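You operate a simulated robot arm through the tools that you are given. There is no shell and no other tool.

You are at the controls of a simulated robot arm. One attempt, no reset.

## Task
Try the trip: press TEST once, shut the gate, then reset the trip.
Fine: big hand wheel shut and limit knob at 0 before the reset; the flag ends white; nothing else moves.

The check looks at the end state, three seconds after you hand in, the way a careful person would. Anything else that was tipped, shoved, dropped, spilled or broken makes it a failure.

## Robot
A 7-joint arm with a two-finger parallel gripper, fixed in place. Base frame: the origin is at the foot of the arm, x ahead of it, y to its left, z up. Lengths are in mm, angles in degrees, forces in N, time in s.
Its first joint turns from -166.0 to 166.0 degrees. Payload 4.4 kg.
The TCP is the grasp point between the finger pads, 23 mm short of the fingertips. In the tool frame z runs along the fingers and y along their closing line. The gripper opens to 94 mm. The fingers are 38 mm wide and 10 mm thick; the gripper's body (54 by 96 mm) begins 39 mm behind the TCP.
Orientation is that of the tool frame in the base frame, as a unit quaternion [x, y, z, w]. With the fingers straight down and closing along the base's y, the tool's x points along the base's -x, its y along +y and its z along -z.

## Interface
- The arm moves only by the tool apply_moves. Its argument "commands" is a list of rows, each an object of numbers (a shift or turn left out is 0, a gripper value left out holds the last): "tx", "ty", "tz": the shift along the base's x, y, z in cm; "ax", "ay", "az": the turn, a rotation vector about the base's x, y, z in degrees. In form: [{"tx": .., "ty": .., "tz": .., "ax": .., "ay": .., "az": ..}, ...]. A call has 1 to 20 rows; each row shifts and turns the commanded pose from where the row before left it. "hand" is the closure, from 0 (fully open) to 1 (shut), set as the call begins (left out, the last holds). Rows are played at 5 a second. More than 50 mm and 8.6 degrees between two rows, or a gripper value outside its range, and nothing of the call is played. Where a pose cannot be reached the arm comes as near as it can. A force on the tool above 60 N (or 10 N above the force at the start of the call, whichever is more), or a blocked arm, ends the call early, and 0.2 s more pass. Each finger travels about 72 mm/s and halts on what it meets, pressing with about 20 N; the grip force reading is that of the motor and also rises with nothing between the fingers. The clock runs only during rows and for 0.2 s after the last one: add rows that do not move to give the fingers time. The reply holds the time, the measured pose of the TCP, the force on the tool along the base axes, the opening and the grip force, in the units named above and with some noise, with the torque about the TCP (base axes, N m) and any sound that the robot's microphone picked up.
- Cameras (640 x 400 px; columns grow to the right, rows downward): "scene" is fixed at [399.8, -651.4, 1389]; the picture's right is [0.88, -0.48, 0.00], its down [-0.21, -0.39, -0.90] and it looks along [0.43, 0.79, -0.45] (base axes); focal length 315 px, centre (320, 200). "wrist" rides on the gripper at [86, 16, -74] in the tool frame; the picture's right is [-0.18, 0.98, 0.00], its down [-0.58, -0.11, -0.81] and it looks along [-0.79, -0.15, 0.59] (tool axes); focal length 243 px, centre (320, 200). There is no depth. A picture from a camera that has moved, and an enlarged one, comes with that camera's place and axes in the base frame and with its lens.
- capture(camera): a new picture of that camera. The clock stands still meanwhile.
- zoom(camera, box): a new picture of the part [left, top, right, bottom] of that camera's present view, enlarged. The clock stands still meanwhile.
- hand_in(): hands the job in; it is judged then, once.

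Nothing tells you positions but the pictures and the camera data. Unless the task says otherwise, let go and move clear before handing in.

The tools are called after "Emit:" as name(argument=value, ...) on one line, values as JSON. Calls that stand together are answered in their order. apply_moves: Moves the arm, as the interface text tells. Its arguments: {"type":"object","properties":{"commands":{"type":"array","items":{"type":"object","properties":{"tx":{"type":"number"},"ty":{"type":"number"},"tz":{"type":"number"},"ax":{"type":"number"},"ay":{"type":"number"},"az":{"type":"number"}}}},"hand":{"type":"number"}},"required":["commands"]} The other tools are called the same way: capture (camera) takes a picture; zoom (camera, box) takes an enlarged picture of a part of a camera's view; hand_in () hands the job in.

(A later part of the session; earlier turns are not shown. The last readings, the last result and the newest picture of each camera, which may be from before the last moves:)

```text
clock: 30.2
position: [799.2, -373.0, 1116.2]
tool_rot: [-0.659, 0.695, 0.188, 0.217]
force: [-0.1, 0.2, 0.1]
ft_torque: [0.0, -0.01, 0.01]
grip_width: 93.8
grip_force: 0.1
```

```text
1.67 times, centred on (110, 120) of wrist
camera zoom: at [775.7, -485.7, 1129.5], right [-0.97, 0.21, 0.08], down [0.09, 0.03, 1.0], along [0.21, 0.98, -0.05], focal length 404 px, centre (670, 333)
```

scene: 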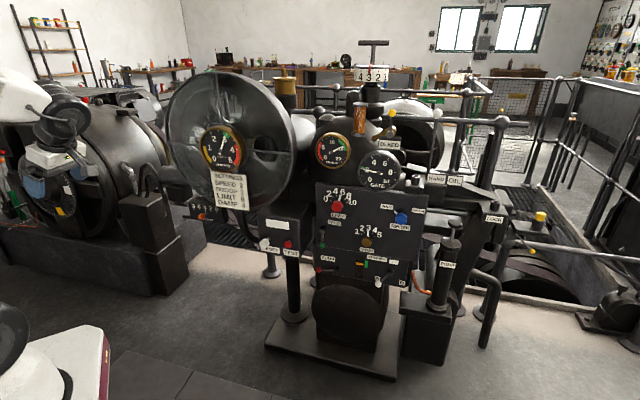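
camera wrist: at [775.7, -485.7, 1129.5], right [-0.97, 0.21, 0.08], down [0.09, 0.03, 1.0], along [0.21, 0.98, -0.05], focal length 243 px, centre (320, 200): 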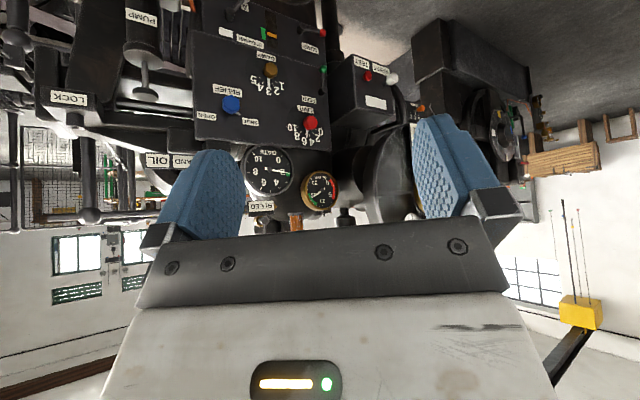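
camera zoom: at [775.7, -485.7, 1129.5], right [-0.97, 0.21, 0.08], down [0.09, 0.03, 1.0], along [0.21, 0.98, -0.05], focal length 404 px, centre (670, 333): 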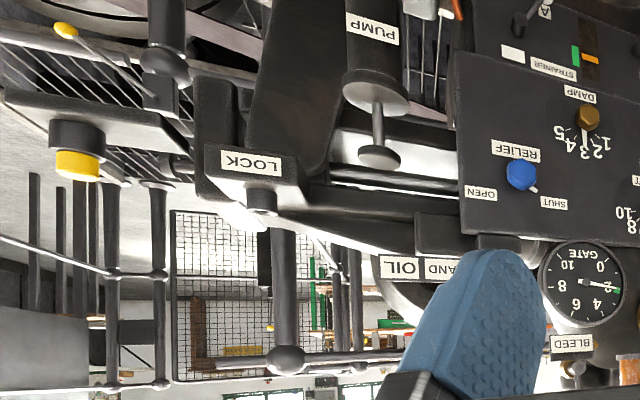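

There's no hand wheel on this side either. I'll go high and look down over the back of the governor.

Emit:
apply_moves(commands=[{"tx": -3, "ty": 3, "tz": 2.5, "az": -5}, {"tx": -3, "ty": 3, "tz": 2.5, "az": -5}, {"tx": -3, "ty": 3, "tz": 2.5, "az": -5}, {"tx": -3, "ty": 3, "tz": 2.5, "az": -5}, {"tx": -3, "ty": 3, "tz": 2.5, "az": -5}, {"tx": -2, "ty": 3, "tz": 2.5, "az": -5}, {"tx": -1, "ty": 3, "tz": 2.5}, {"tx": -1, "ty": 3, "tz": 2.5}, {"tz": 2.5, "ty": 3, "ax": -5, "ay": 5}, {"tz": 2.5, "ty": 3, "ax": -5, "ay": 5}, {"tz": 2.5, "ty": 3, "ax": -5, "ay": 5}, {"tz": 2.5, "ty": 3, "ax": -5, "ay": 5}, {}])

Emit:
capture(camera="wrist")

Emit:
capture(camera="scene")

```text
clock: 33.0
position: [608.4, -16.8, 1415.9]
tool_rot: [-0.464, 0.884, 0.055, 0.028]
force: [-0.9, -0.6, -0.5]
ft_torque: [0.02, 0.04, 0.0]
grip_width: 94.0
grip_force: 0.2
```

```text
taken
camera wrist: at [545.9, -87.4, 1481.0], right [-0.71, 0.7, 0.09], down [0.42, 0.32, 0.85], along [0.57, 0.64, -0.52], focal length 243 px, centre (320, 200)
```

wrist: 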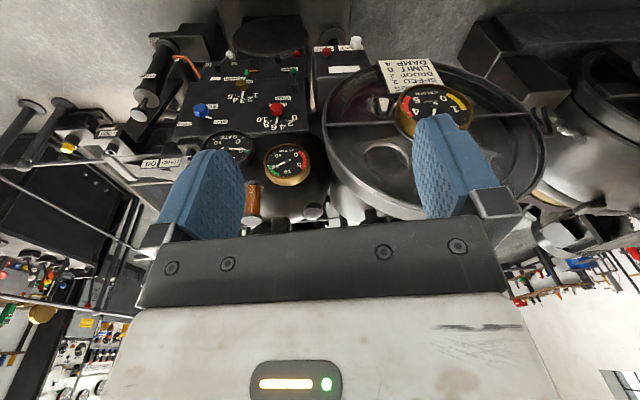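

```text
taken
```

scene: 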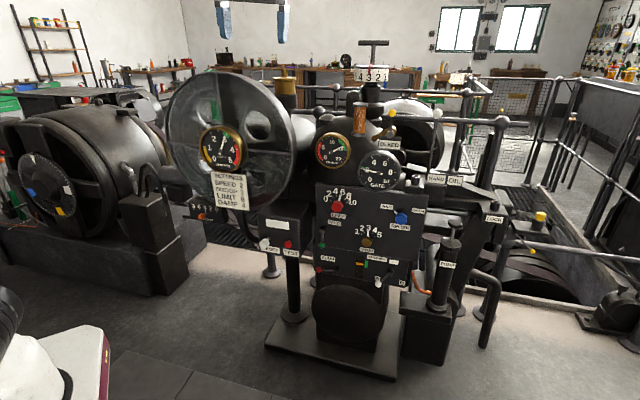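

Emit:
apply_moves(commands=[{"tx": 3, "ty": 2, "tz": 1}, {"tx": 3, "ty": 2, "tz": 1}, {"tx": 3, "ty": 2, "tz": 1}, {"tx": 3, "ty": 2, "tz": 1}, {"tx": 3, "ty": 2, "tz": 1}, {"tx": 2, "ty": 2, "tz": 1}, {}])

Emit:
capture(camera="wrist")

Emit:
zoom(camera="wrist", box=[160, 60, 420, 240])

Emit:
zoom(camera="wrist", box=[400, 60, 640, 300])

```text
clock: 34.6
position: [777.8, 105.1, 1474.6]
tool_rot: [-0.465, 0.883, 0.055, 0.027]
force: [-0.5, -0.2, 0.5]
ft_torque: [-0.01, 0.03, 0.0]
grip_width: 94.2
grip_force: 0.0
```

```text
taken
camera wrist: at [715.8, 34.1, 1540.3], right [-0.71, 0.7, 0.09], down [0.42, 0.32, 0.85], along [0.57, 0.64, -0.52], focal length 243 px, centre (320, 200)
```

wrist: 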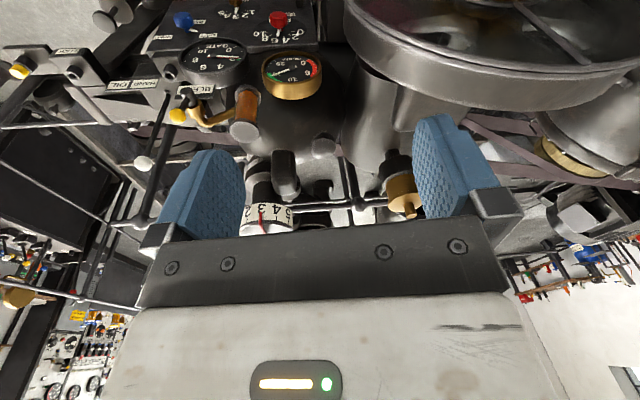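

```text
2.22 times, centred on (290, 150) of wrist
camera zoom: at [715.8, 34.1, 1540.3], right [-0.71, 0.7, 0.09], down [0.42, 0.32, 0.85], along [0.57, 0.64, -0.52], focal length 539 px, centre (387, 311)
```

zoom: 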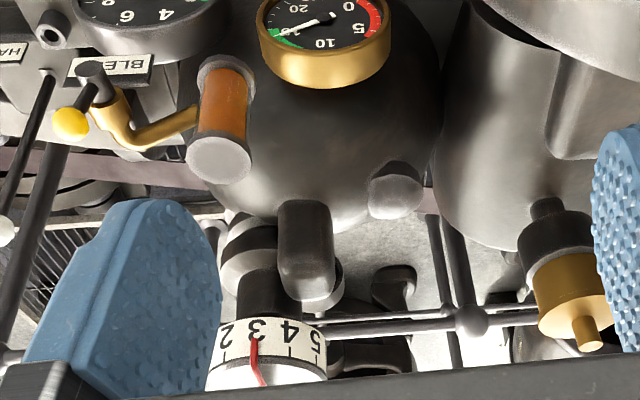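

```text
1.67 times, centred on (520, 180) of wrist
camera zoom: at [715.8, 34.1, 1540.3], right [-0.71, 0.7, 0.09], down [0.42, 0.32, 0.85], along [0.57, 0.64, -0.52], focal length 404 px, centre (-13, 233)
```

zoom: 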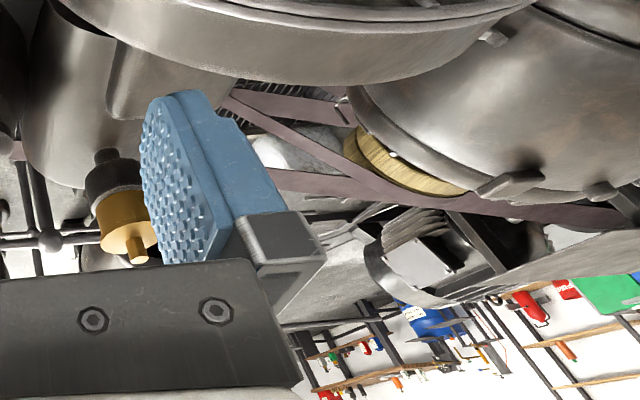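

No hand wheel behind it either. I'll zoom hard on each quarter of the big wheel and on the HAND/OIL lever before deciding.

Emit:
zoom(camera="scene", box=[160, 65, 240, 145])

Emit:
zoom(camera="scene", box=[230, 65, 310, 145])

Emit:
zoom(camera="scene", box=[230, 135, 310, 215])

Emit:
zoom(camera="scene", box=[160, 135, 240, 215])

Emit:
zoom(camera="scene", box=[400, 105, 500, 195])

Emit:
zoom(camera="scene", box=[0, 140, 100, 240])

```text
5.00 times, centred on (200, 105) of scene
camera zoom: at [399.8, -651.4, 1389.0], right [0.88, -0.48, 0.0], down [-0.21, -0.39, -0.9], along [0.43, 0.79, -0.45], focal length 1576 px, centre (920, 675)
```

zoom: 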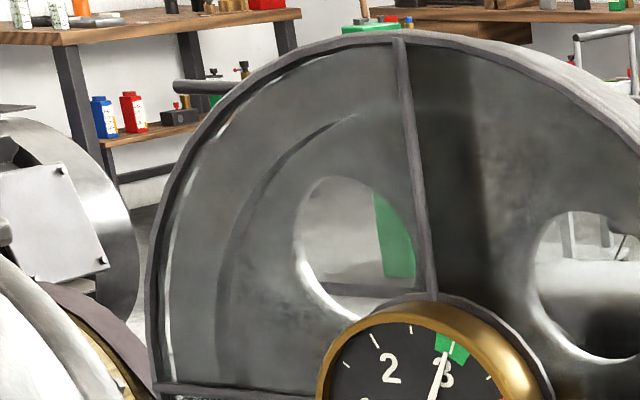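

```text
5.00 times, centred on (270, 105) of scene
camera zoom: at [399.8, -651.4, 1389.0], right [0.88, -0.48, 0.0], down [-0.21, -0.39, -0.9], along [0.43, 0.79, -0.45], focal length 1576 px, centre (570, 675)
```

zoom: 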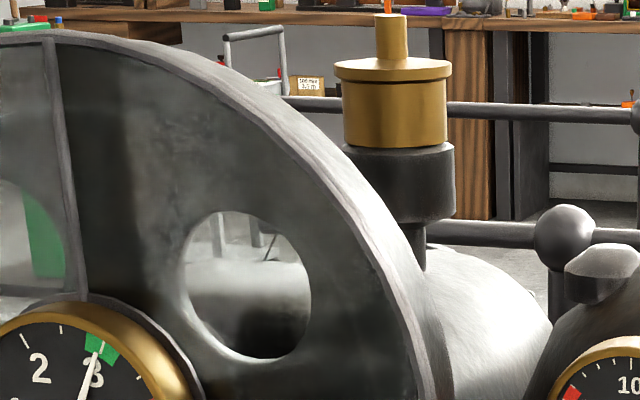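

```text
5.00 times, centred on (270, 175) of scene
camera zoom: at [399.8, -651.4, 1389.0], right [0.88, -0.48, 0.0], down [-0.21, -0.39, -0.9], along [0.43, 0.79, -0.45], focal length 1576 px, centre (570, 325)
```

zoom: 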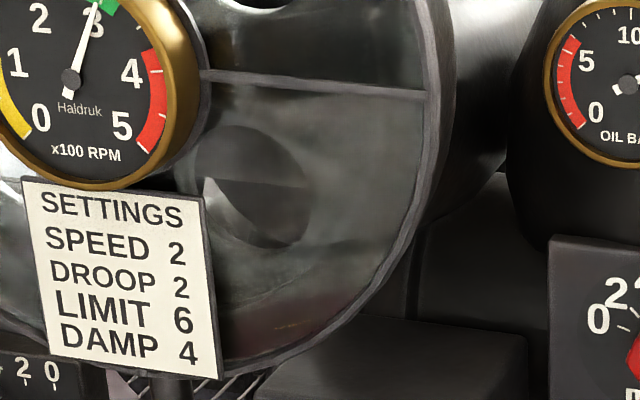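

```text
5.00 times, centred on (200, 175) of scene
camera zoom: at [399.8, -651.4, 1389.0], right [0.88, -0.48, 0.0], down [-0.21, -0.39, -0.9], along [0.43, 0.79, -0.45], focal length 1576 px, centre (920, 325)
```

zoom: 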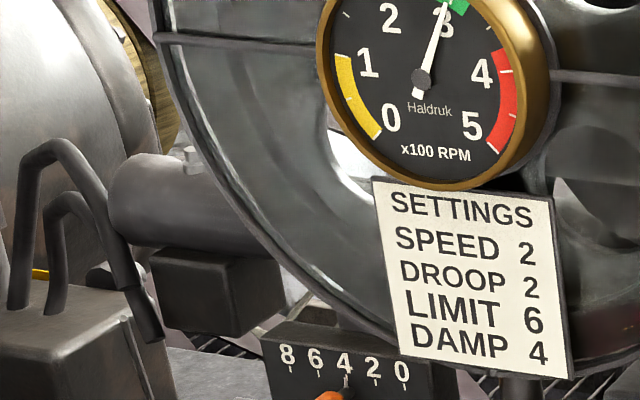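

```text
4.44 times, centred on (450, 150) of scene
camera zoom: at [399.8, -651.4, 1389.0], right [0.88, -0.48, 0.0], down [-0.21, -0.39, -0.9], along [0.43, 0.79, -0.45], focal length 1401 px, centre (-258, 422)
```

zoom: 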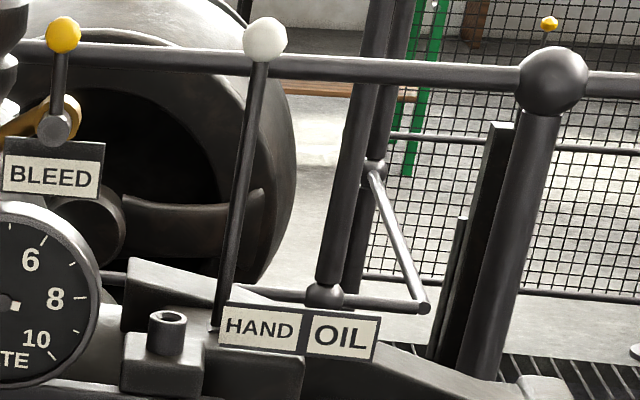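

```text
4.00 times, centred on (50, 190) of scene
camera zoom: at [399.8, -651.4, 1389.0], right [0.88, -0.48, 0.0], down [-0.21, -0.39, -0.9], along [0.43, 0.79, -0.45], focal length 1261 px, centre (1400, 240)
```

zoom: 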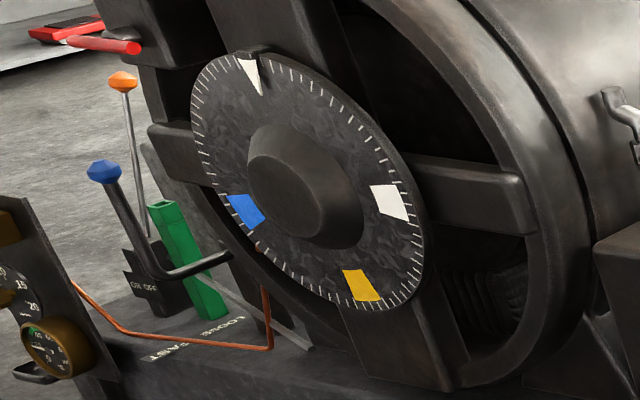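

Emit:
zoom(camera="scene", box=[470, 180, 570, 270])

Emit:
zoom(camera="scene", box=[390, 210, 510, 350])

Emit:
zoom(camera="scene", box=[180, 180, 280, 290])

Emit:
zoom(camera="scene", box=[540, 240, 640, 340])

Emit:
zoom(camera="scene", box=[540, 0, 640, 160])

Emit:
zoom(camera="scene", box=[80, 60, 200, 160])

```text
4.44 times, centred on (520, 225) of scene
camera zoom: at [399.8, -651.4, 1389.0], right [0.88, -0.48, 0.0], down [-0.21, -0.39, -0.9], along [0.43, 0.79, -0.45], focal length 1401 px, centre (-569, 89)
```

zoom: 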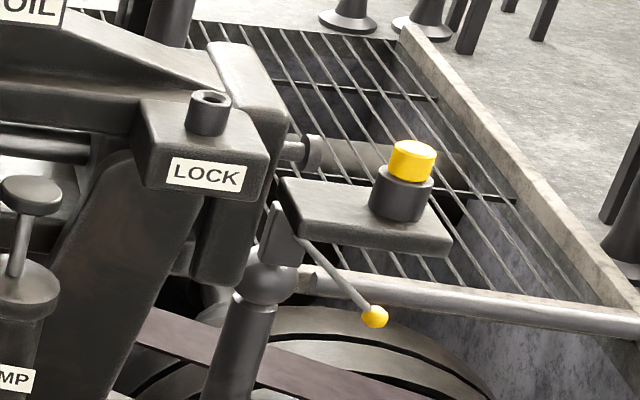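

```text
2.86 times, centred on (450, 280) of scene
camera zoom: at [399.8, -651.4, 1389.0], right [0.88, -0.48, 0.0], down [-0.21, -0.39, -0.9], along [0.43, 0.79, -0.45], focal length 901 px, centre (-51, -29)
```

zoom: 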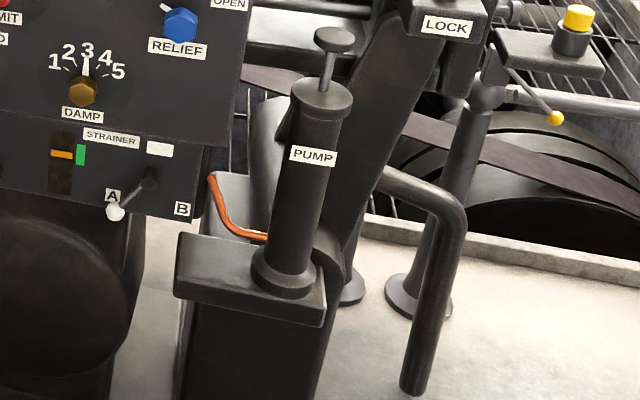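

```text
3.64 times, centred on (230, 235) of scene
camera zoom: at [399.8, -651.4, 1389.0], right [0.88, -0.48, 0.0], down [-0.21, -0.39, -0.9], along [0.43, 0.79, -0.45], focal length 1146 px, centre (647, 73)
```

zoom: 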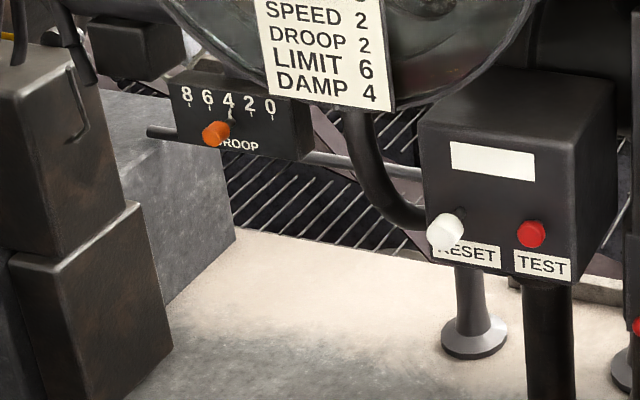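

```text
4.00 times, centred on (590, 290) of scene
camera zoom: at [399.8, -651.4, 1389.0], right [0.88, -0.48, 0.0], down [-0.21, -0.39, -0.9], along [0.43, 0.79, -0.45], focal length 1261 px, centre (-760, -160)
```

zoom: 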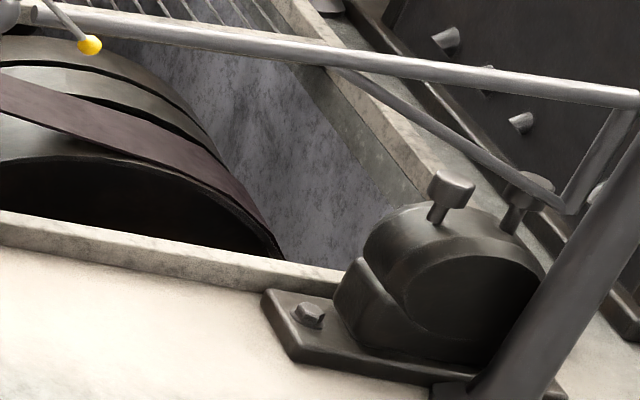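

```text
2.50 times, centred on (590, 80) of scene
camera zoom: at [399.8, -651.4, 1389.0], right [0.88, -0.48, 0.0], down [-0.21, -0.39, -0.9], along [0.43, 0.79, -0.45], focal length 788 px, centre (-355, 500)
```

zoom: 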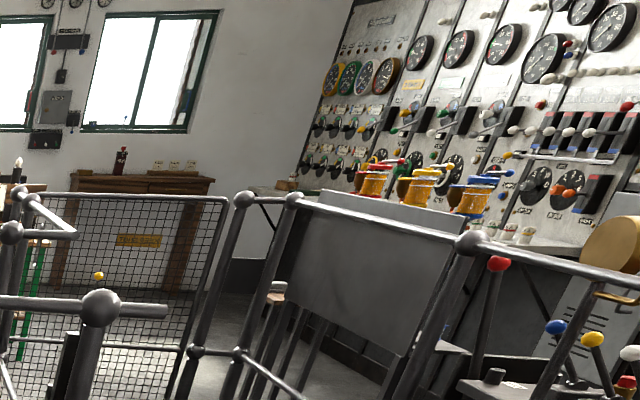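

```text
4.00 times, centred on (140, 110) of scene
camera zoom: at [399.8, -651.4, 1389.0], right [0.88, -0.48, 0.0], down [-0.21, -0.39, -0.9], along [0.43, 0.79, -0.45], focal length 1261 px, centre (1040, 560)
```

zoom: 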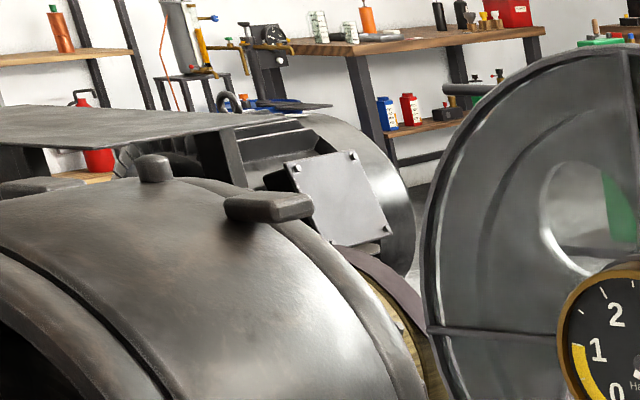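

I still can't see a conventional hand wheel. The disk on the pedestal overhangs its column, so I'll go down and inspect it and the underside of the machine up close.

Emit:
apply_moves(commands=[{"tx": -3, "ty": -3}, {"tx": -3, "ty": -3}, {"tx": -3, "ty": -3}, {"tx": -3, "ty": -3}, {"tx": -3, "ty": -3}, {"tx": -3, "ty": -3}, {"ty": -3.5, "tz": -3.5}, {"ty": -3.5, "tz": -3.5}, {"ty": -3.5, "tz": -3.5}, {"tz": -4.5}, {"tz": -4.5}, {"tz": -4.5}, {"tz": -4.5}, {"tz": -4.5}, {"tz": -4.5}, {"tz": -4.5}, {"tz": -4.5}, {"tz": -4.5}, {"tz": -4.5}, {}])

Emit:
apply_moves(commands=[{"tz": -4.5}, {"tz": -4.5}, {"tz": -4.5}, {"tz": -4.5, "ax": 5, "ay": -4}, {"tz": -4.5, "ax": 5, "ay": -4}, {"tx": 2, "ty": 2, "ax": 5, "ay": -4}, {"tx": 2, "ty": 2}, {}])

Emit:
capture(camera="wrist")

Emit:
capture(camera="scene")

```text
clock: 38.8
position: [597.2, -181.5, 918.0]
tool_rot: [-0.465, 0.883, 0.055, 0.027]
force: [-0.1, 0.7, 0.6]
ft_torque: [-0.01, 0.0, -0.02]
grip_width: 94.1
grip_force: 0.0
```

```text
clock: 40.6
position: [636.8, -140.1, 694.3]
tool_rot: [-0.46, 0.861, 0.121, 0.18]
force: [0.0, -0.5, -0.1]
ft_torque: [-0.02, 0.0, 0.0]
grip_width: 93.9
grip_force: 0.0
```

```text
taken
camera wrist: at [563.7, -223.6, 724.9], right [-0.73, 0.67, 0.12], down [0.23, 0.07, 0.97], along [0.65, 0.73, -0.21], focal length 243 px, centre (320, 200)
```

wrist: 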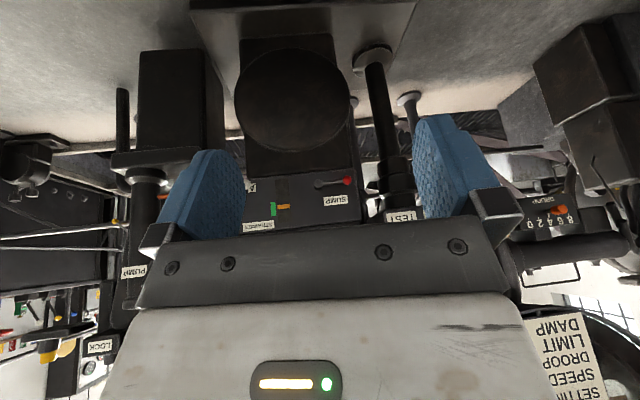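

```text
taken
```

scene: 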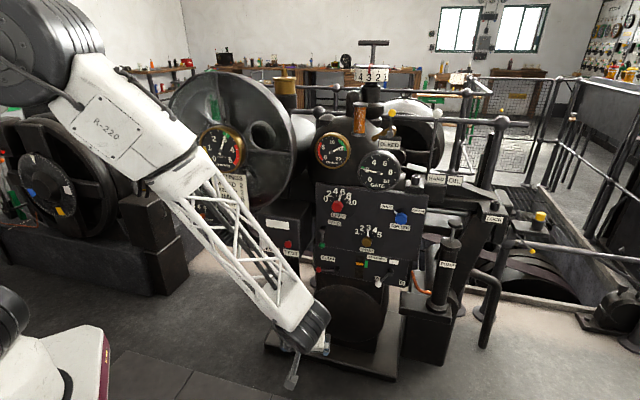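

Emit:
zoom(camera="wrist", box=[200, 20, 400, 220])

Emit:
zoom(camera="wrist", box=[440, 40, 640, 400])

Emit:
zoom(camera="wrist", box=[0, 20, 200, 380])

```text
2.00 times, centred on (300, 120) of wrist
camera zoom: at [563.7, -223.6, 724.9], right [-0.73, 0.67, 0.12], down [0.23, 0.07, 0.97], along [0.65, 0.73, -0.21], focal length 485 px, centre (360, 360)
```

zoom: 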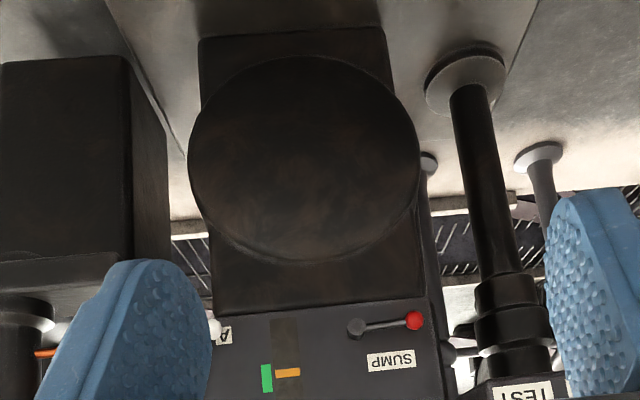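

```text
1.11 times, centred on (540, 220) of wrist
camera zoom: at [563.7, -223.6, 724.9], right [-0.73, 0.67, 0.12], down [0.23, 0.07, 0.97], along [0.65, 0.73, -0.21], focal length 270 px, centre (76, 178)
```

zoom: 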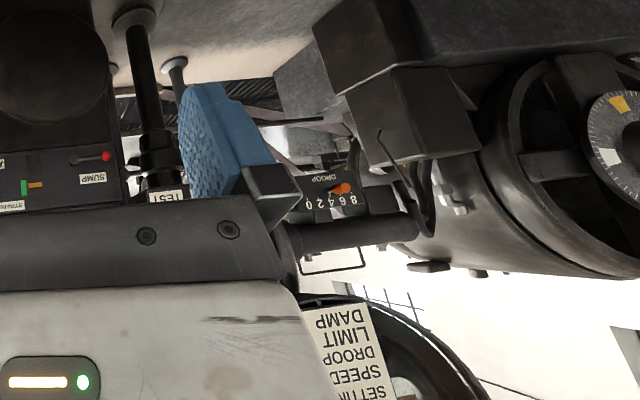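

```text
1.11 times, centred on (100, 200) of wrist
camera zoom: at [563.7, -223.6, 724.9], right [-0.73, 0.67, 0.12], down [0.23, 0.07, 0.97], along [0.65, 0.73, -0.21], focal length 270 px, centre (564, 200)
```

zoom: 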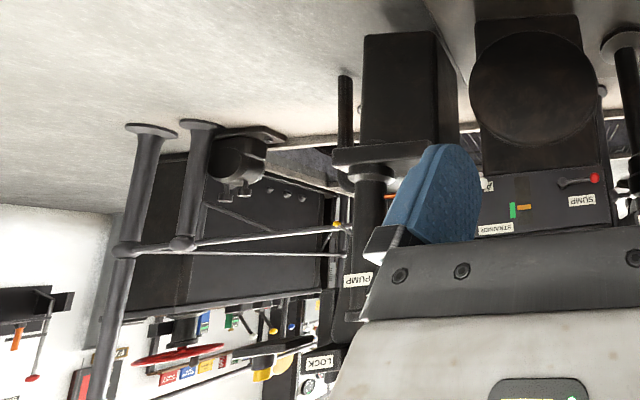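

I spotted a red hand wheel lying horizontally off to the +x side, outside the fixed camera's view. I'll move back a little and turn the wrist camera towards +x to locate it.

Emit:
apply_moves(commands=[{"az": -8, "tx": -2, "ty": -2, "tz": 3}, {"az": -8, "tx": -2, "ty": -2, "tz": 3}, {"az": -8, "tx": -2, "ty": -2, "tz": 3}, {"az": -8, "tz": 3}, {"az": -8, "tz": 3}, {"az": -8, "tz": 3}, {"tz": 3}, {"tz": 3}, {}])

Emit:
capture(camera="wrist")

```text
clock: 42.6
position: [578.0, -200.7, 934.8]
tool_rot: [-0.071, 0.974, 0.038, 0.213]
force: [0.1, -1.0, 0.5]
ft_torque: [0.0, 0.0, 0.0]
grip_width: 93.8
grip_force: 0.0
```

```text
taken
camera wrist: at [466.4, -202.7, 965.9], right [0.01, 0.99, 0.12], down [0.21, -0.12, 0.97], along [0.98, 0.01, -0.21], focal length 243 px, centre (320, 200)
```

wrist: 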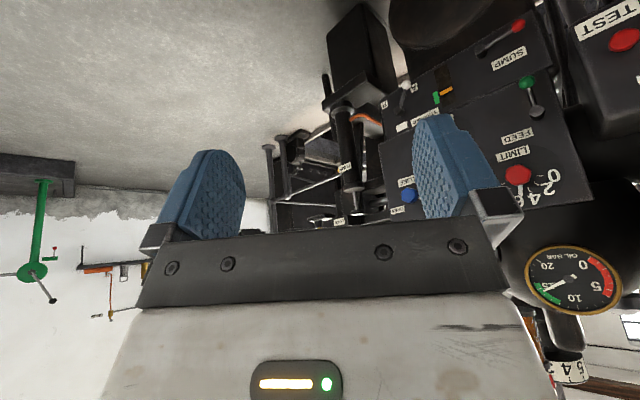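

Emit:
zoom(camera="wrist", box=[240, 100, 430, 240])

Emit:
zoom(camera="wrist", box=[0, 140, 200, 330])

```text
2.86 times, centred on (335, 170) of wrist
camera zoom: at [466.4, -202.7, 965.9], right [0.01, 0.99, 0.12], down [0.21, -0.12, 0.97], along [0.98, 0.01, -0.21], focal length 693 px, centre (277, 286)
```

zoom: 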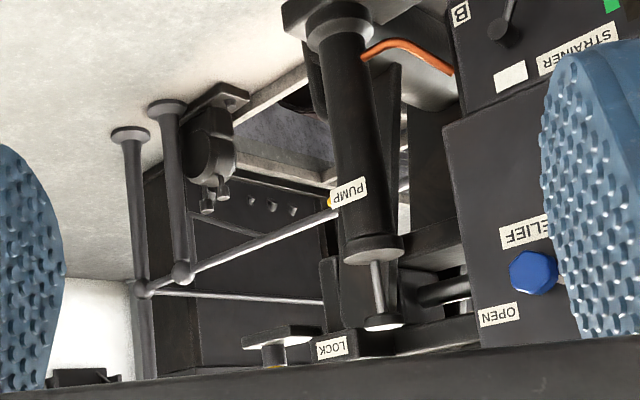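

```text
2.11 times, centred on (100, 235) of wrist
camera zoom: at [466.4, -202.7, 965.9], right [0.01, 0.99, 0.12], down [0.21, -0.12, 0.97], along [0.98, 0.01, -0.21], focal length 511 px, centre (783, 126)
```

zoom: 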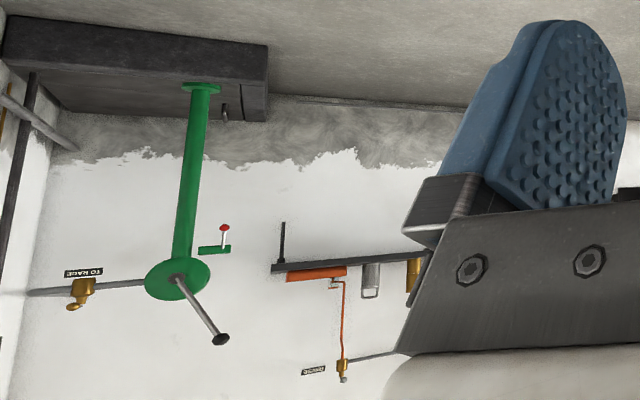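

The red wheel is about 2.8 m away behind the railings, far out of reach. I'll finish the survey to the rear and right of the robot before deciding.

Emit:
apply_moves(commands=[{"tx": -3, "ty": -2, "tz": 2, "az": -8}, {"tx": -3, "ty": -2, "tz": 2, "az": -8}, {"tx": -3, "ty": -2, "tz": 2, "az": -8}, {"tx": -3, "ty": -2, "tz": 2, "az": -8}, {"tx": -3, "ty": -2, "tz": 2, "az": -8}, {"tx": -3, "ty": -2, "az": -8}, {"tx": -3, "ty": -2, "az": -8}, {"tx": -3, "ty": -2, "az": -8}, {"tx": -3, "ty": -2, "az": -8}, {"tx": -3, "ty": -2, "az": -8}, {"tx": -3, "az": -8}, {"tx": -3, "az": -8}, {"tx": -3, "az": -8}, {"tx": -3, "az": -8}, {"tx": -3, "az": -8}, {}])

Emit:
capture(camera="wrist")

Emit:
zoom(camera="wrist", box=[440, 0, 640, 400])

Emit:
zoom(camera="wrist", box=[0, 0, 200, 400])

```text
clock: 44.5
position: [396.3, -295.6, 1008.3]
tool_rot: [0.376, 0.906, -0.058, 0.186]
force: [-0.9, 0.2, -1.2]
ft_torque: [0.01, 0.0, -0.04]
grip_width: 94.0
grip_force: 0.0
stopped in row 9: the arm was blocked; the commanded pose is now the measured one
```

```text
taken
camera wrist: at [330.2, -209.0, 1045.1], right [0.81, 0.58, 0.11], down [0.06, -0.26, 0.96], along [0.58, -0.77, -0.25], focal length 243 px, centre (320, 200)
```

wrist: 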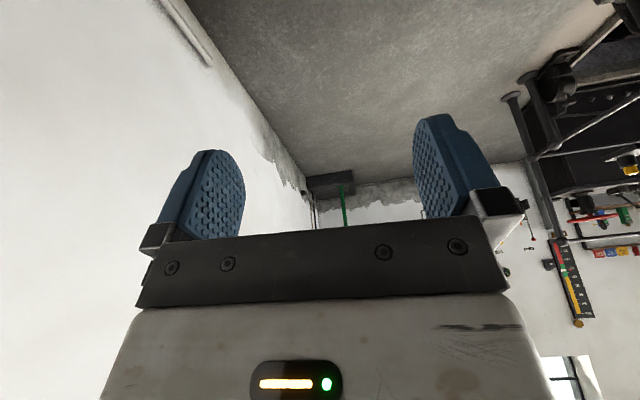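

```text
1.00 times, centred on (540, 200) of wrist (not enlarged: the box is as wide or as high as the picture)
camera zoom: at [330.2, -209.0, 1045.1], right [0.81, 0.58, 0.11], down [0.06, -0.26, 0.96], along [0.58, -0.77, -0.25], focal length 243 px, centre (100, 200)
```

zoom: 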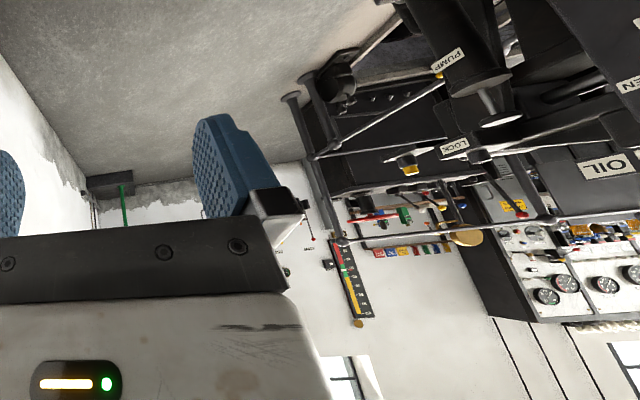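

```text
1.00 times, centred on (100, 200) of wrist (not enlarged: the box is as wide or as high as the picture)
camera zoom: at [330.2, -209.0, 1045.1], right [0.81, 0.58, 0.11], down [0.06, -0.26, 0.96], along [0.58, -0.77, -0.25], focal length 243 px, centre (540, 200)
```

zoom: 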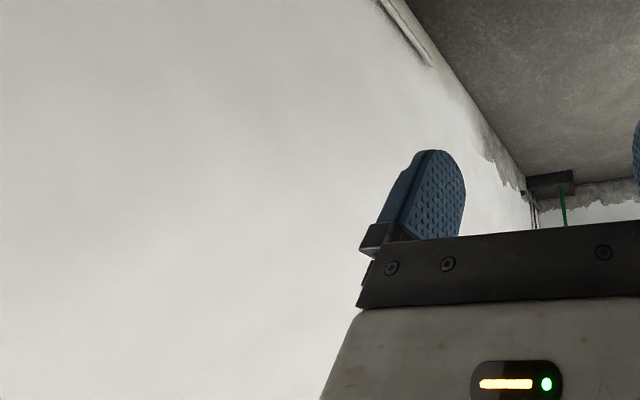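

Zoom boxes at the frame edge show areas beyond the normal frame. I'll use that on the fixed camera to look outside its usual view.

Emit:
zoom(camera="scene", box=[630, 0, 640, 400])

Emit:
zoom(camera="scene", box=[0, 0, 10, 400])

Emit:
zoom(camera="scene", box=[0, 390, 640, 400])

Emit:
zoom(camera="scene", box=[0, 0, 640, 10])

```text
1.00 times, centred on (635, 200) of scene (not enlarged: the box is as wide or as high as the picture)
camera zoom: at [399.8, -651.4, 1389.0], right [0.88, -0.48, 0.0], down [-0.21, -0.39, -0.9], along [0.43, 0.79, -0.45], focal length 315 px, centre (5, 200)
```

zoom: 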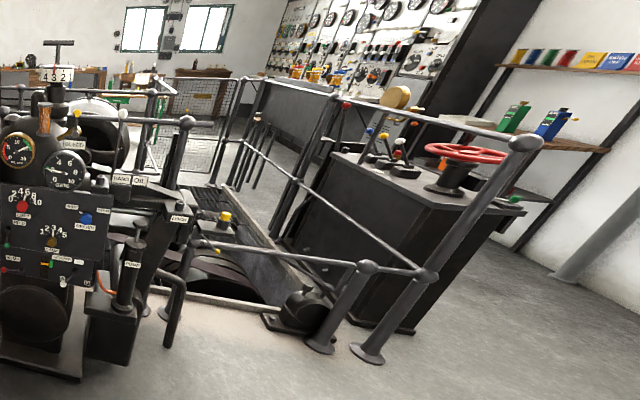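

```text
1.00 times, centred on (5, 200) of scene (not enlarged: the box is as wide or as high as the picture)
camera zoom: at [399.8, -651.4, 1389.0], right [0.88, -0.48, 0.0], down [-0.21, -0.39, -0.9], along [0.43, 0.79, -0.45], focal length 315 px, centre (635, 200)
```

zoom: 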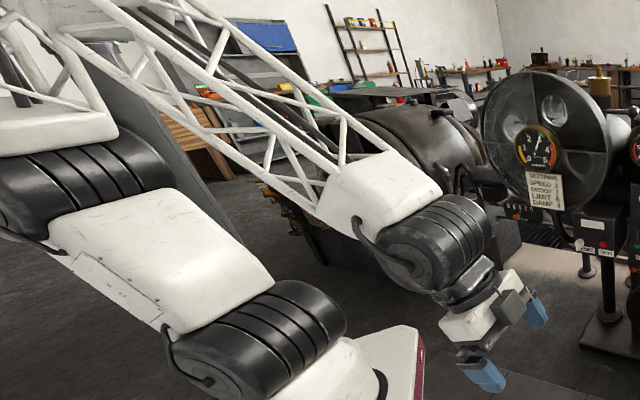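

```text
1.00 times, centred on (320, 395) of scene (not enlarged: the box is as wide or as high as the picture)
camera zoom: at [399.8, -651.4, 1389.0], right [0.88, -0.48, 0.0], down [-0.21, -0.39, -0.9], along [0.43, 0.79, -0.45], focal length 315 px, centre (320, 5)
```

zoom: 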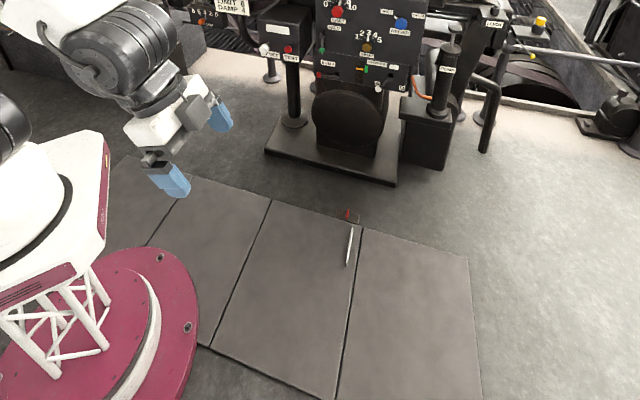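

```text
1.00 times, centred on (320, 5) of scene (not enlarged: the box is as wide or as high as the picture)
camera zoom: at [399.8, -651.4, 1389.0], right [0.88, -0.48, 0.0], down [-0.21, -0.39, -0.9], along [0.43, 0.79, -0.45], focal length 315 px, centre (320, 395)
```

zoom: 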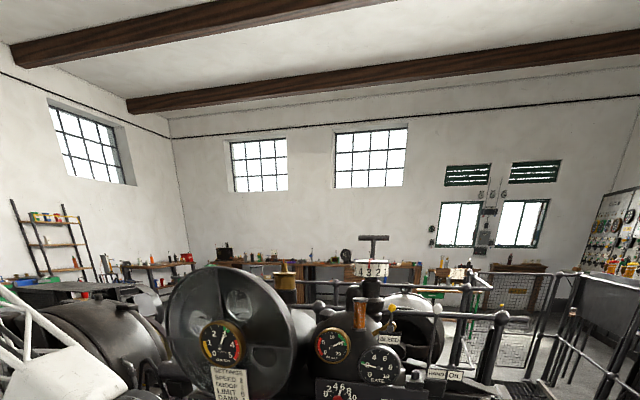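

There is a red hand wheel on a desk at about (2830, -450, 950), well beyond reach. I'll check the left and rear the same way, with the arm swung over to that side.

Emit:
apply_moves(commands=[{"ty": 1, "tz": 2, "az": 8.5}, {"ty": 2, "tz": 2, "az": 8.5}, {"ty": 2, "tz": 2, "az": 8.5}, {"ty": 2, "tz": 2, "az": 8.5}, {"ty": 3, "tz": 2, "az": 8.5}, {"ty": 3, "az": 8.5}, {"ty": 3, "az": 8.5}, {"ty": 3, "az": 8.5}, {"ty": 3, "az": 8.5}, {"ty": 3, "az": 8.5}, {"ty": 3, "az": 8.5, "tx": -2}, {"ty": 3, "az": 8.5, "tx": -2}, {"ty": 3, "az": 8.5, "tx": -2}, {"ty": 3, "az": 8.5, "tx": -2}, {"ty": 3, "az": 8.5, "tx": -2}, {"ty": 3, "az": 8.5, "tx": -2}, {"ty": 3, "az": 8.5, "tx": -2}, {"ty": 3, "az": 8.5, "tx": -2}, {"ty": 3, "az": 8.5, "tx": -2}, {}])

Emit:
apply_moves(commands=[{"ty": 2, "az": 8.5, "tx": -2}, {"ty": 2, "az": 8.5, "tx": -2}, {"az": 8.5, "tx": -1}, {}])

Emit:
zoom(camera="wrist", box=[630, 0, 640, 400])

Emit:
zoom(camera="wrist", box=[0, 0, 10, 400])

Emit:
zoom(camera="wrist", box=[0, 0, 640, 10])

Emit:
zoom(camera="scene", box=[0, 0, 10, 400])

```text
clock: 48.6
position: [215.3, 221.7, 1110.7]
tool_rot: [0.833, -0.517, -0.177, -0.088]
force: [-0.3, -0.4, 0.3]
ft_torque: [0.03, -0.05, -0.01]
grip_width: 94.1
grip_force: 0.1
```

```text
clock: 49.6
position: [168.0, 263.8, 1111.2]
tool_rot: [0.926, -0.32, -0.192, -0.045]
force: [-0.7, -0.3, 0.3]
ft_torque: [-0.02, 0.01, 0.01]
grip_width: 94.1
grip_force: 0.0
```

```text
1.00 times, centred on (635, 200) of wrist (not enlarged: the box is as wide or as high as the picture)
camera zoom: at [243.3, 185.2, 1146.1], right [-0.73, -0.67, 0.11], down [-0.09, 0.25, 0.96], along [-0.67, 0.7, -0.25], focal length 243 px, centre (5, 200)
```

zoom: 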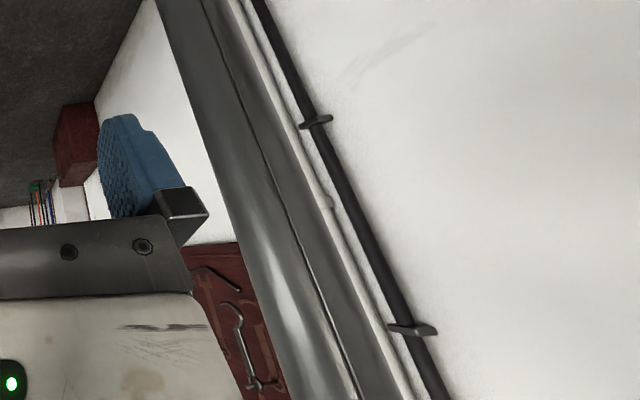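

```text
1.00 times, centred on (5, 200) of wrist (not enlarged: the box is as wide or as high as the picture)
camera zoom: at [243.3, 185.2, 1146.1], right [-0.73, -0.67, 0.11], down [-0.09, 0.25, 0.96], along [-0.67, 0.7, -0.25], focal length 243 px, centre (635, 200)
```

zoom: 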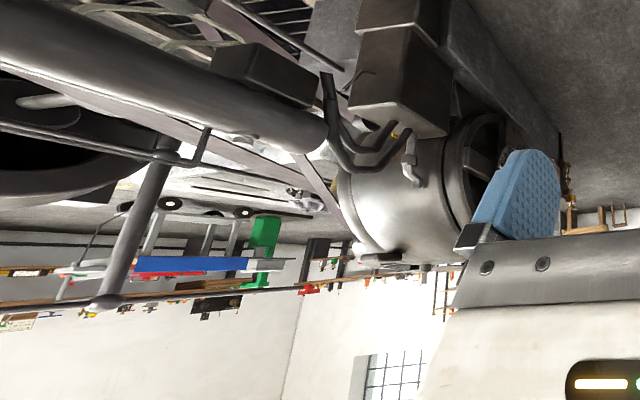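

```text
1.00 times, centred on (320, 5) of wrist (not enlarged: the box is as wide or as high as the picture)
camera zoom: at [243.3, 185.2, 1146.1], right [-0.73, -0.67, 0.11], down [-0.09, 0.25, 0.96], along [-0.67, 0.7, -0.25], focal length 243 px, centre (320, 395)
```

zoom: 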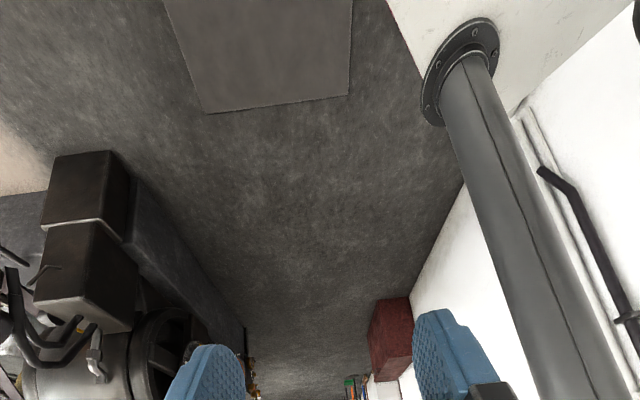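

```text
1.00 times, centred on (5, 200) of scene (not enlarged: the box is as wide or as high as the picture)
camera zoom: at [399.8, -651.4, 1389.0], right [0.88, -0.48, 0.0], down [-0.21, -0.39, -0.9], along [0.43, 0.79, -0.45], focal length 315 px, centre (635, 200)
```

zoom: 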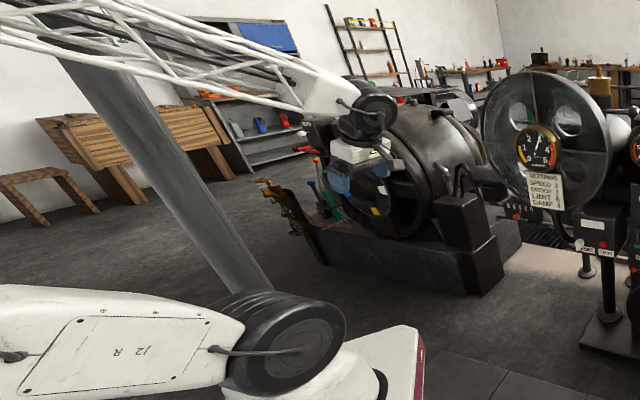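

I've found no reachable hand wheel yet. From label triangulation the panels face n ≈ (-0.73, -0.68, 0). I'll bring the arm in front of the box with the tool swinging to horizontal along (0.73, 0.68), ready to press TEST and see what reacts.

Emit:
apply_moves(commands=[{"tx": 2.1, "ty": -2.85, "tz": -1, "az": -8.3}, {"tx": 2.1, "ty": -2.85, "tz": -1, "az": -8.3}, {"tx": 2.1, "ty": -2.85, "tz": -1, "az": -8.3}, {"tx": 2.1, "ty": -2.85, "tz": -1, "az": -8.3}, {"tx": 2.1, "ty": -2.85, "tz": -1, "az": -8.3}, {"tx": 2.1, "ty": -2.85, "tz": -1, "az": -8.3}, {"tx": 2.1, "ty": -2.85, "tz": -1, "az": -8.3}, {"tx": 2.1, "ty": -2.85, "tz": -1, "az": -8.3}, {"tx": 2.1, "ty": -2.85, "tz": -1, "az": -8.3}, {"tx": 2.1, "ty": -2.85, "tz": -1, "az": -8.3}, {"tx": 2.1, "ty": -2.85, "tz": -1, "az": -8.3}, {}])

Emit:
apply_moves(commands=[{"tx": 1.5, "tz": -2.5, "ax": 5.4, "ay": -5.8}, {"tx": 1.5, "tz": -2.5, "ax": 5.4, "ay": -5.8}, {"tx": 1.5, "tz": -2.5, "ax": 5.4, "ay": -5.8}, {"tx": 1.5, "tz": -2.5, "ax": 5.4, "ay": -5.8}, {"tx": 1.5, "tz": -2.5, "ax": 5.4, "ay": -5.8}, {"tx": 1.5, "tz": -2.5, "ax": 5.4, "ay": -5.8}, {"tx": 1.5, "tz": -2.5, "ax": 5.4, "ay": -5.8}, {"tx": 1.5, "tz": -2.5, "ax": 5.4, "ay": -5.8}, {}], hand=1)

Emit:
capture(camera="scene")

Emit:
capture(camera="wrist")

```text
clock: 52.2
position: [396.1, -52.6, 999.5]
tool_rot: [-0.417, 0.887, 0.1, 0.17]
force: [-1.8, -0.1, -0.5]
ft_torque: [0.0, 0.0, 0.0]
grip_width: 94.3
grip_force: 0.1
```

```text
clock: 54.2
position: [516.4, -51.1, 799.7]
tool_rot: [-0.334, 0.653, 0.242, 0.635]
force: [0.5, 0.3, 0.1]
ft_torque: [-0.01, 0.02, -0.03]
grip_width: 0.1
grip_force: 20.4
```

```text
taken
```

scene: 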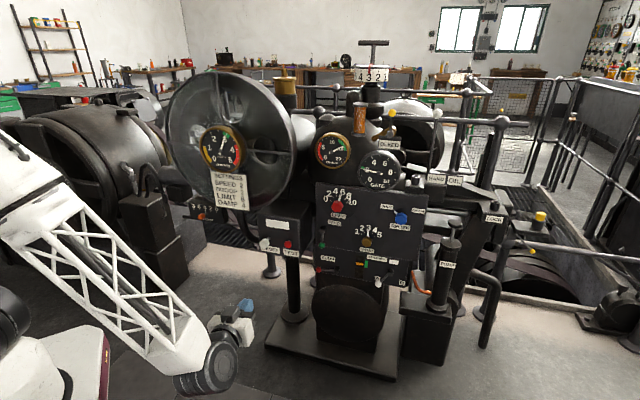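

```text
taken
camera wrist: at [457.2, -107.3, 717.4], right [-0.74, 0.67, 0.08], down [-0.47, -0.59, 0.65], along [0.48, 0.44, 0.76], focal length 243 px, centre (320, 200)
```

wrist: 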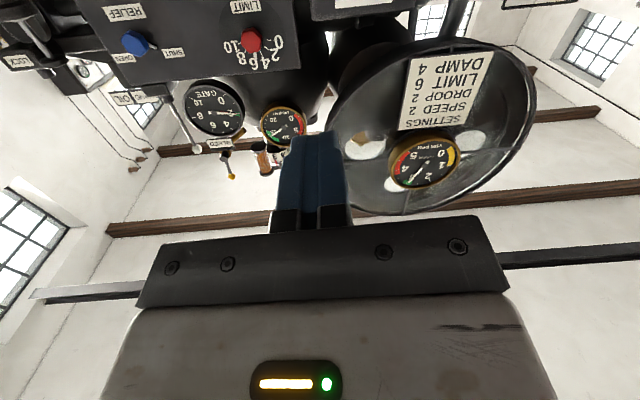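

The arm reaches a horizontal tool pose. I'll straighten the tool and move the closed fingertips to about 60 mm in front of TEST.

Emit:
apply_moves(commands=[{"ax": 7.4, "ay": 1.4}, {"az": -5, "tz": -3}, {"tx": 2, "ty": 2.7, "tz": -1}, {"tx": 2, "ty": 2.7, "tz": -1}, {"tx": 2, "ty": 2.7, "tz": -1}, {"tx": 2, "ty": 2.7, "tz": -1}, {"tx": 2, "ty": 2.7}, {"tx": 2, "ty": 2.7}, {"tx": 2, "ty": 2.7}, {"tx": 2, "ty": 2.6}, {"tx": 2, "ty": 2.6}, {}])

Emit:
zoom(camera="scene", box=[220, 180, 340, 280])

Emit:
capture(camera="wrist")

Emit:
capture(camera="scene")

```text
clock: 56.9
position: [698.4, 191.2, 730.0]
tool_rot: [-0.261, 0.657, 0.26, 0.658]
force: [0.0, 0.6, -0.5]
ft_torque: [0.01, 0.0, -0.04]
grip_width: 0.2
grip_force: 19.9
```

```text
4.00 times, centred on (280, 230) of scene
camera zoom: at [399.8, -651.4, 1389.0], right [0.88, -0.48, 0.0], down [-0.21, -0.39, -0.9], along [0.43, 0.79, -0.45], focal length 1261 px, centre (480, 80)
```

zoom: 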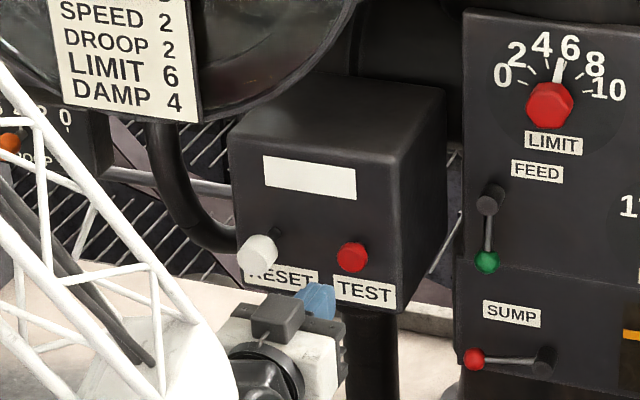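

```text
taken
camera wrist: at [632.5, 152.0, 643.3], right [-0.67, 0.72, 0.18], down [-0.51, -0.63, 0.58], along [0.53, 0.3, 0.79], focal length 243 px, centre (320, 200)
```

wrist: 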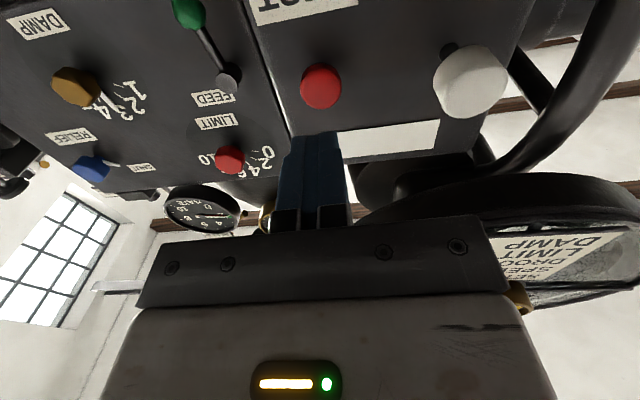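

```text
taken
```

scene: 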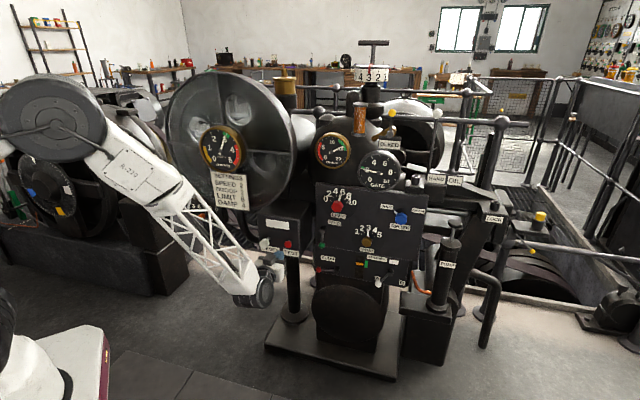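

Aligned: TEST is about 59 mm ahead of the fingertips. I'll advance 48 mm first, then press in small steps.

Emit:
apply_moves(commands=[{"tx": 0.73, "ty": 0.684}, {"tx": 0.73, "ty": 0.684}, {"tx": 0.73, "ty": 0.684}, {"tx": 0.73, "ty": 0.684}, {"tx": 0.58, "ty": 0.55}, {}])

Emit:
zoom(camera="wrist", box=[240, 0, 400, 180])

Emit:
zoom(camera="scene", box=[250, 200, 320, 260])

```text
clock: 58.2
position: [732.3, 224.4, 730.1]
tool_rot: [-0.261, 0.657, 0.26, 0.658]
force: [0.6, 0.1, -0.8]
ft_torque: [0.03, -0.01, -0.02]
grip_width: 0.0
grip_force: 20.6
```

```text
2.22 times, centred on (320, 90) of wrist
camera zoom: at [667.0, 184.7, 642.8], right [-0.67, 0.72, 0.18], down [-0.51, -0.63, 0.58], along [0.53, 0.3, 0.79], focal length 539 px, centre (320, 444)
```

zoom: 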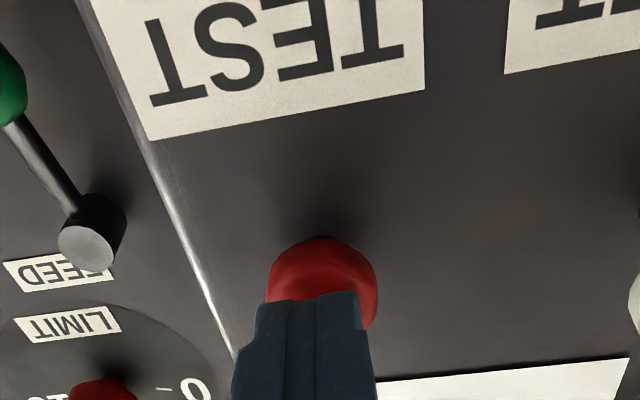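

```text
6.67 times, centred on (285, 230) of scene
camera zoom: at [399.8, -651.4, 1389.0], right [0.88, -0.48, 0.0], down [-0.21, -0.39, -0.9], along [0.43, 0.79, -0.45], focal length 2102 px, centre (553, 0)
```

zoom: 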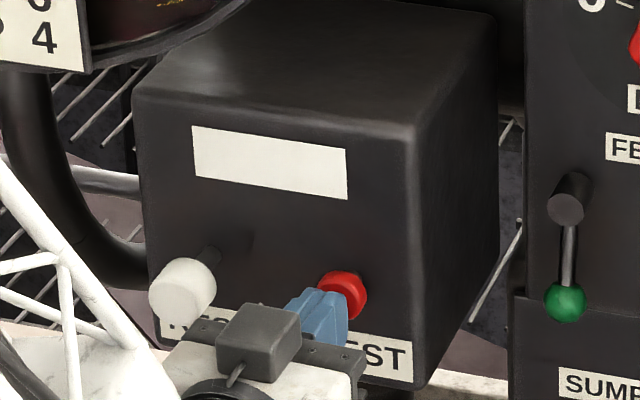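

Well aligned. Now I'll press in small steps.

Emit:
apply_moves(commands=[{"tx": 0.29, "ty": 0.27}, {"tx": 0.29, "ty": 0.27}, {"tx": 0.15, "ty": 0.14}])

```text
clock: 59.0
position: [739.7, 229.7, 730.0]
tool_rot: [-0.261, 0.656, 0.26, 0.659]
force: [-1.7, -2.6, 0.7]
ft_torque: [0.0, -0.03, -0.02]
grip_width: 0.2
grip_force: 20.0
```

Emit:
apply_moves(commands=[{"tx": 0.15, "ty": 0.14}, {"tx": 0.15, "ty": 0.14}])

Emit:
zoom(camera="scene", box=[250, 200, 320, 260])

```text
clock: 59.6
position: [741.3, 231.8, 730.5]
tool_rot: [-0.261, 0.657, 0.26, 0.658]
force: [-2.9, -3.5, -1.5]
ft_torque: [-0.03, 0.04, -0.03]
grip_width: 0.0
grip_force: 20.4
heard: click
```

```text
6.67 times, centred on (285, 230) of scene
camera zoom: at [399.8, -651.4, 1389.0], right [0.88, -0.48, 0.0], down [-0.21, -0.39, -0.9], along [0.43, 0.79, -0.45], focal length 2102 px, centre (553, 0)
```

zoom: 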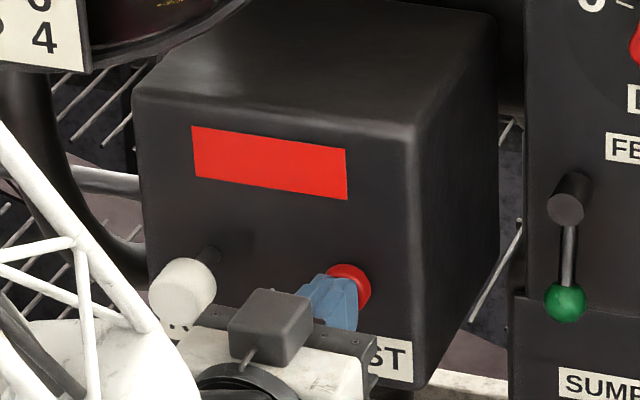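

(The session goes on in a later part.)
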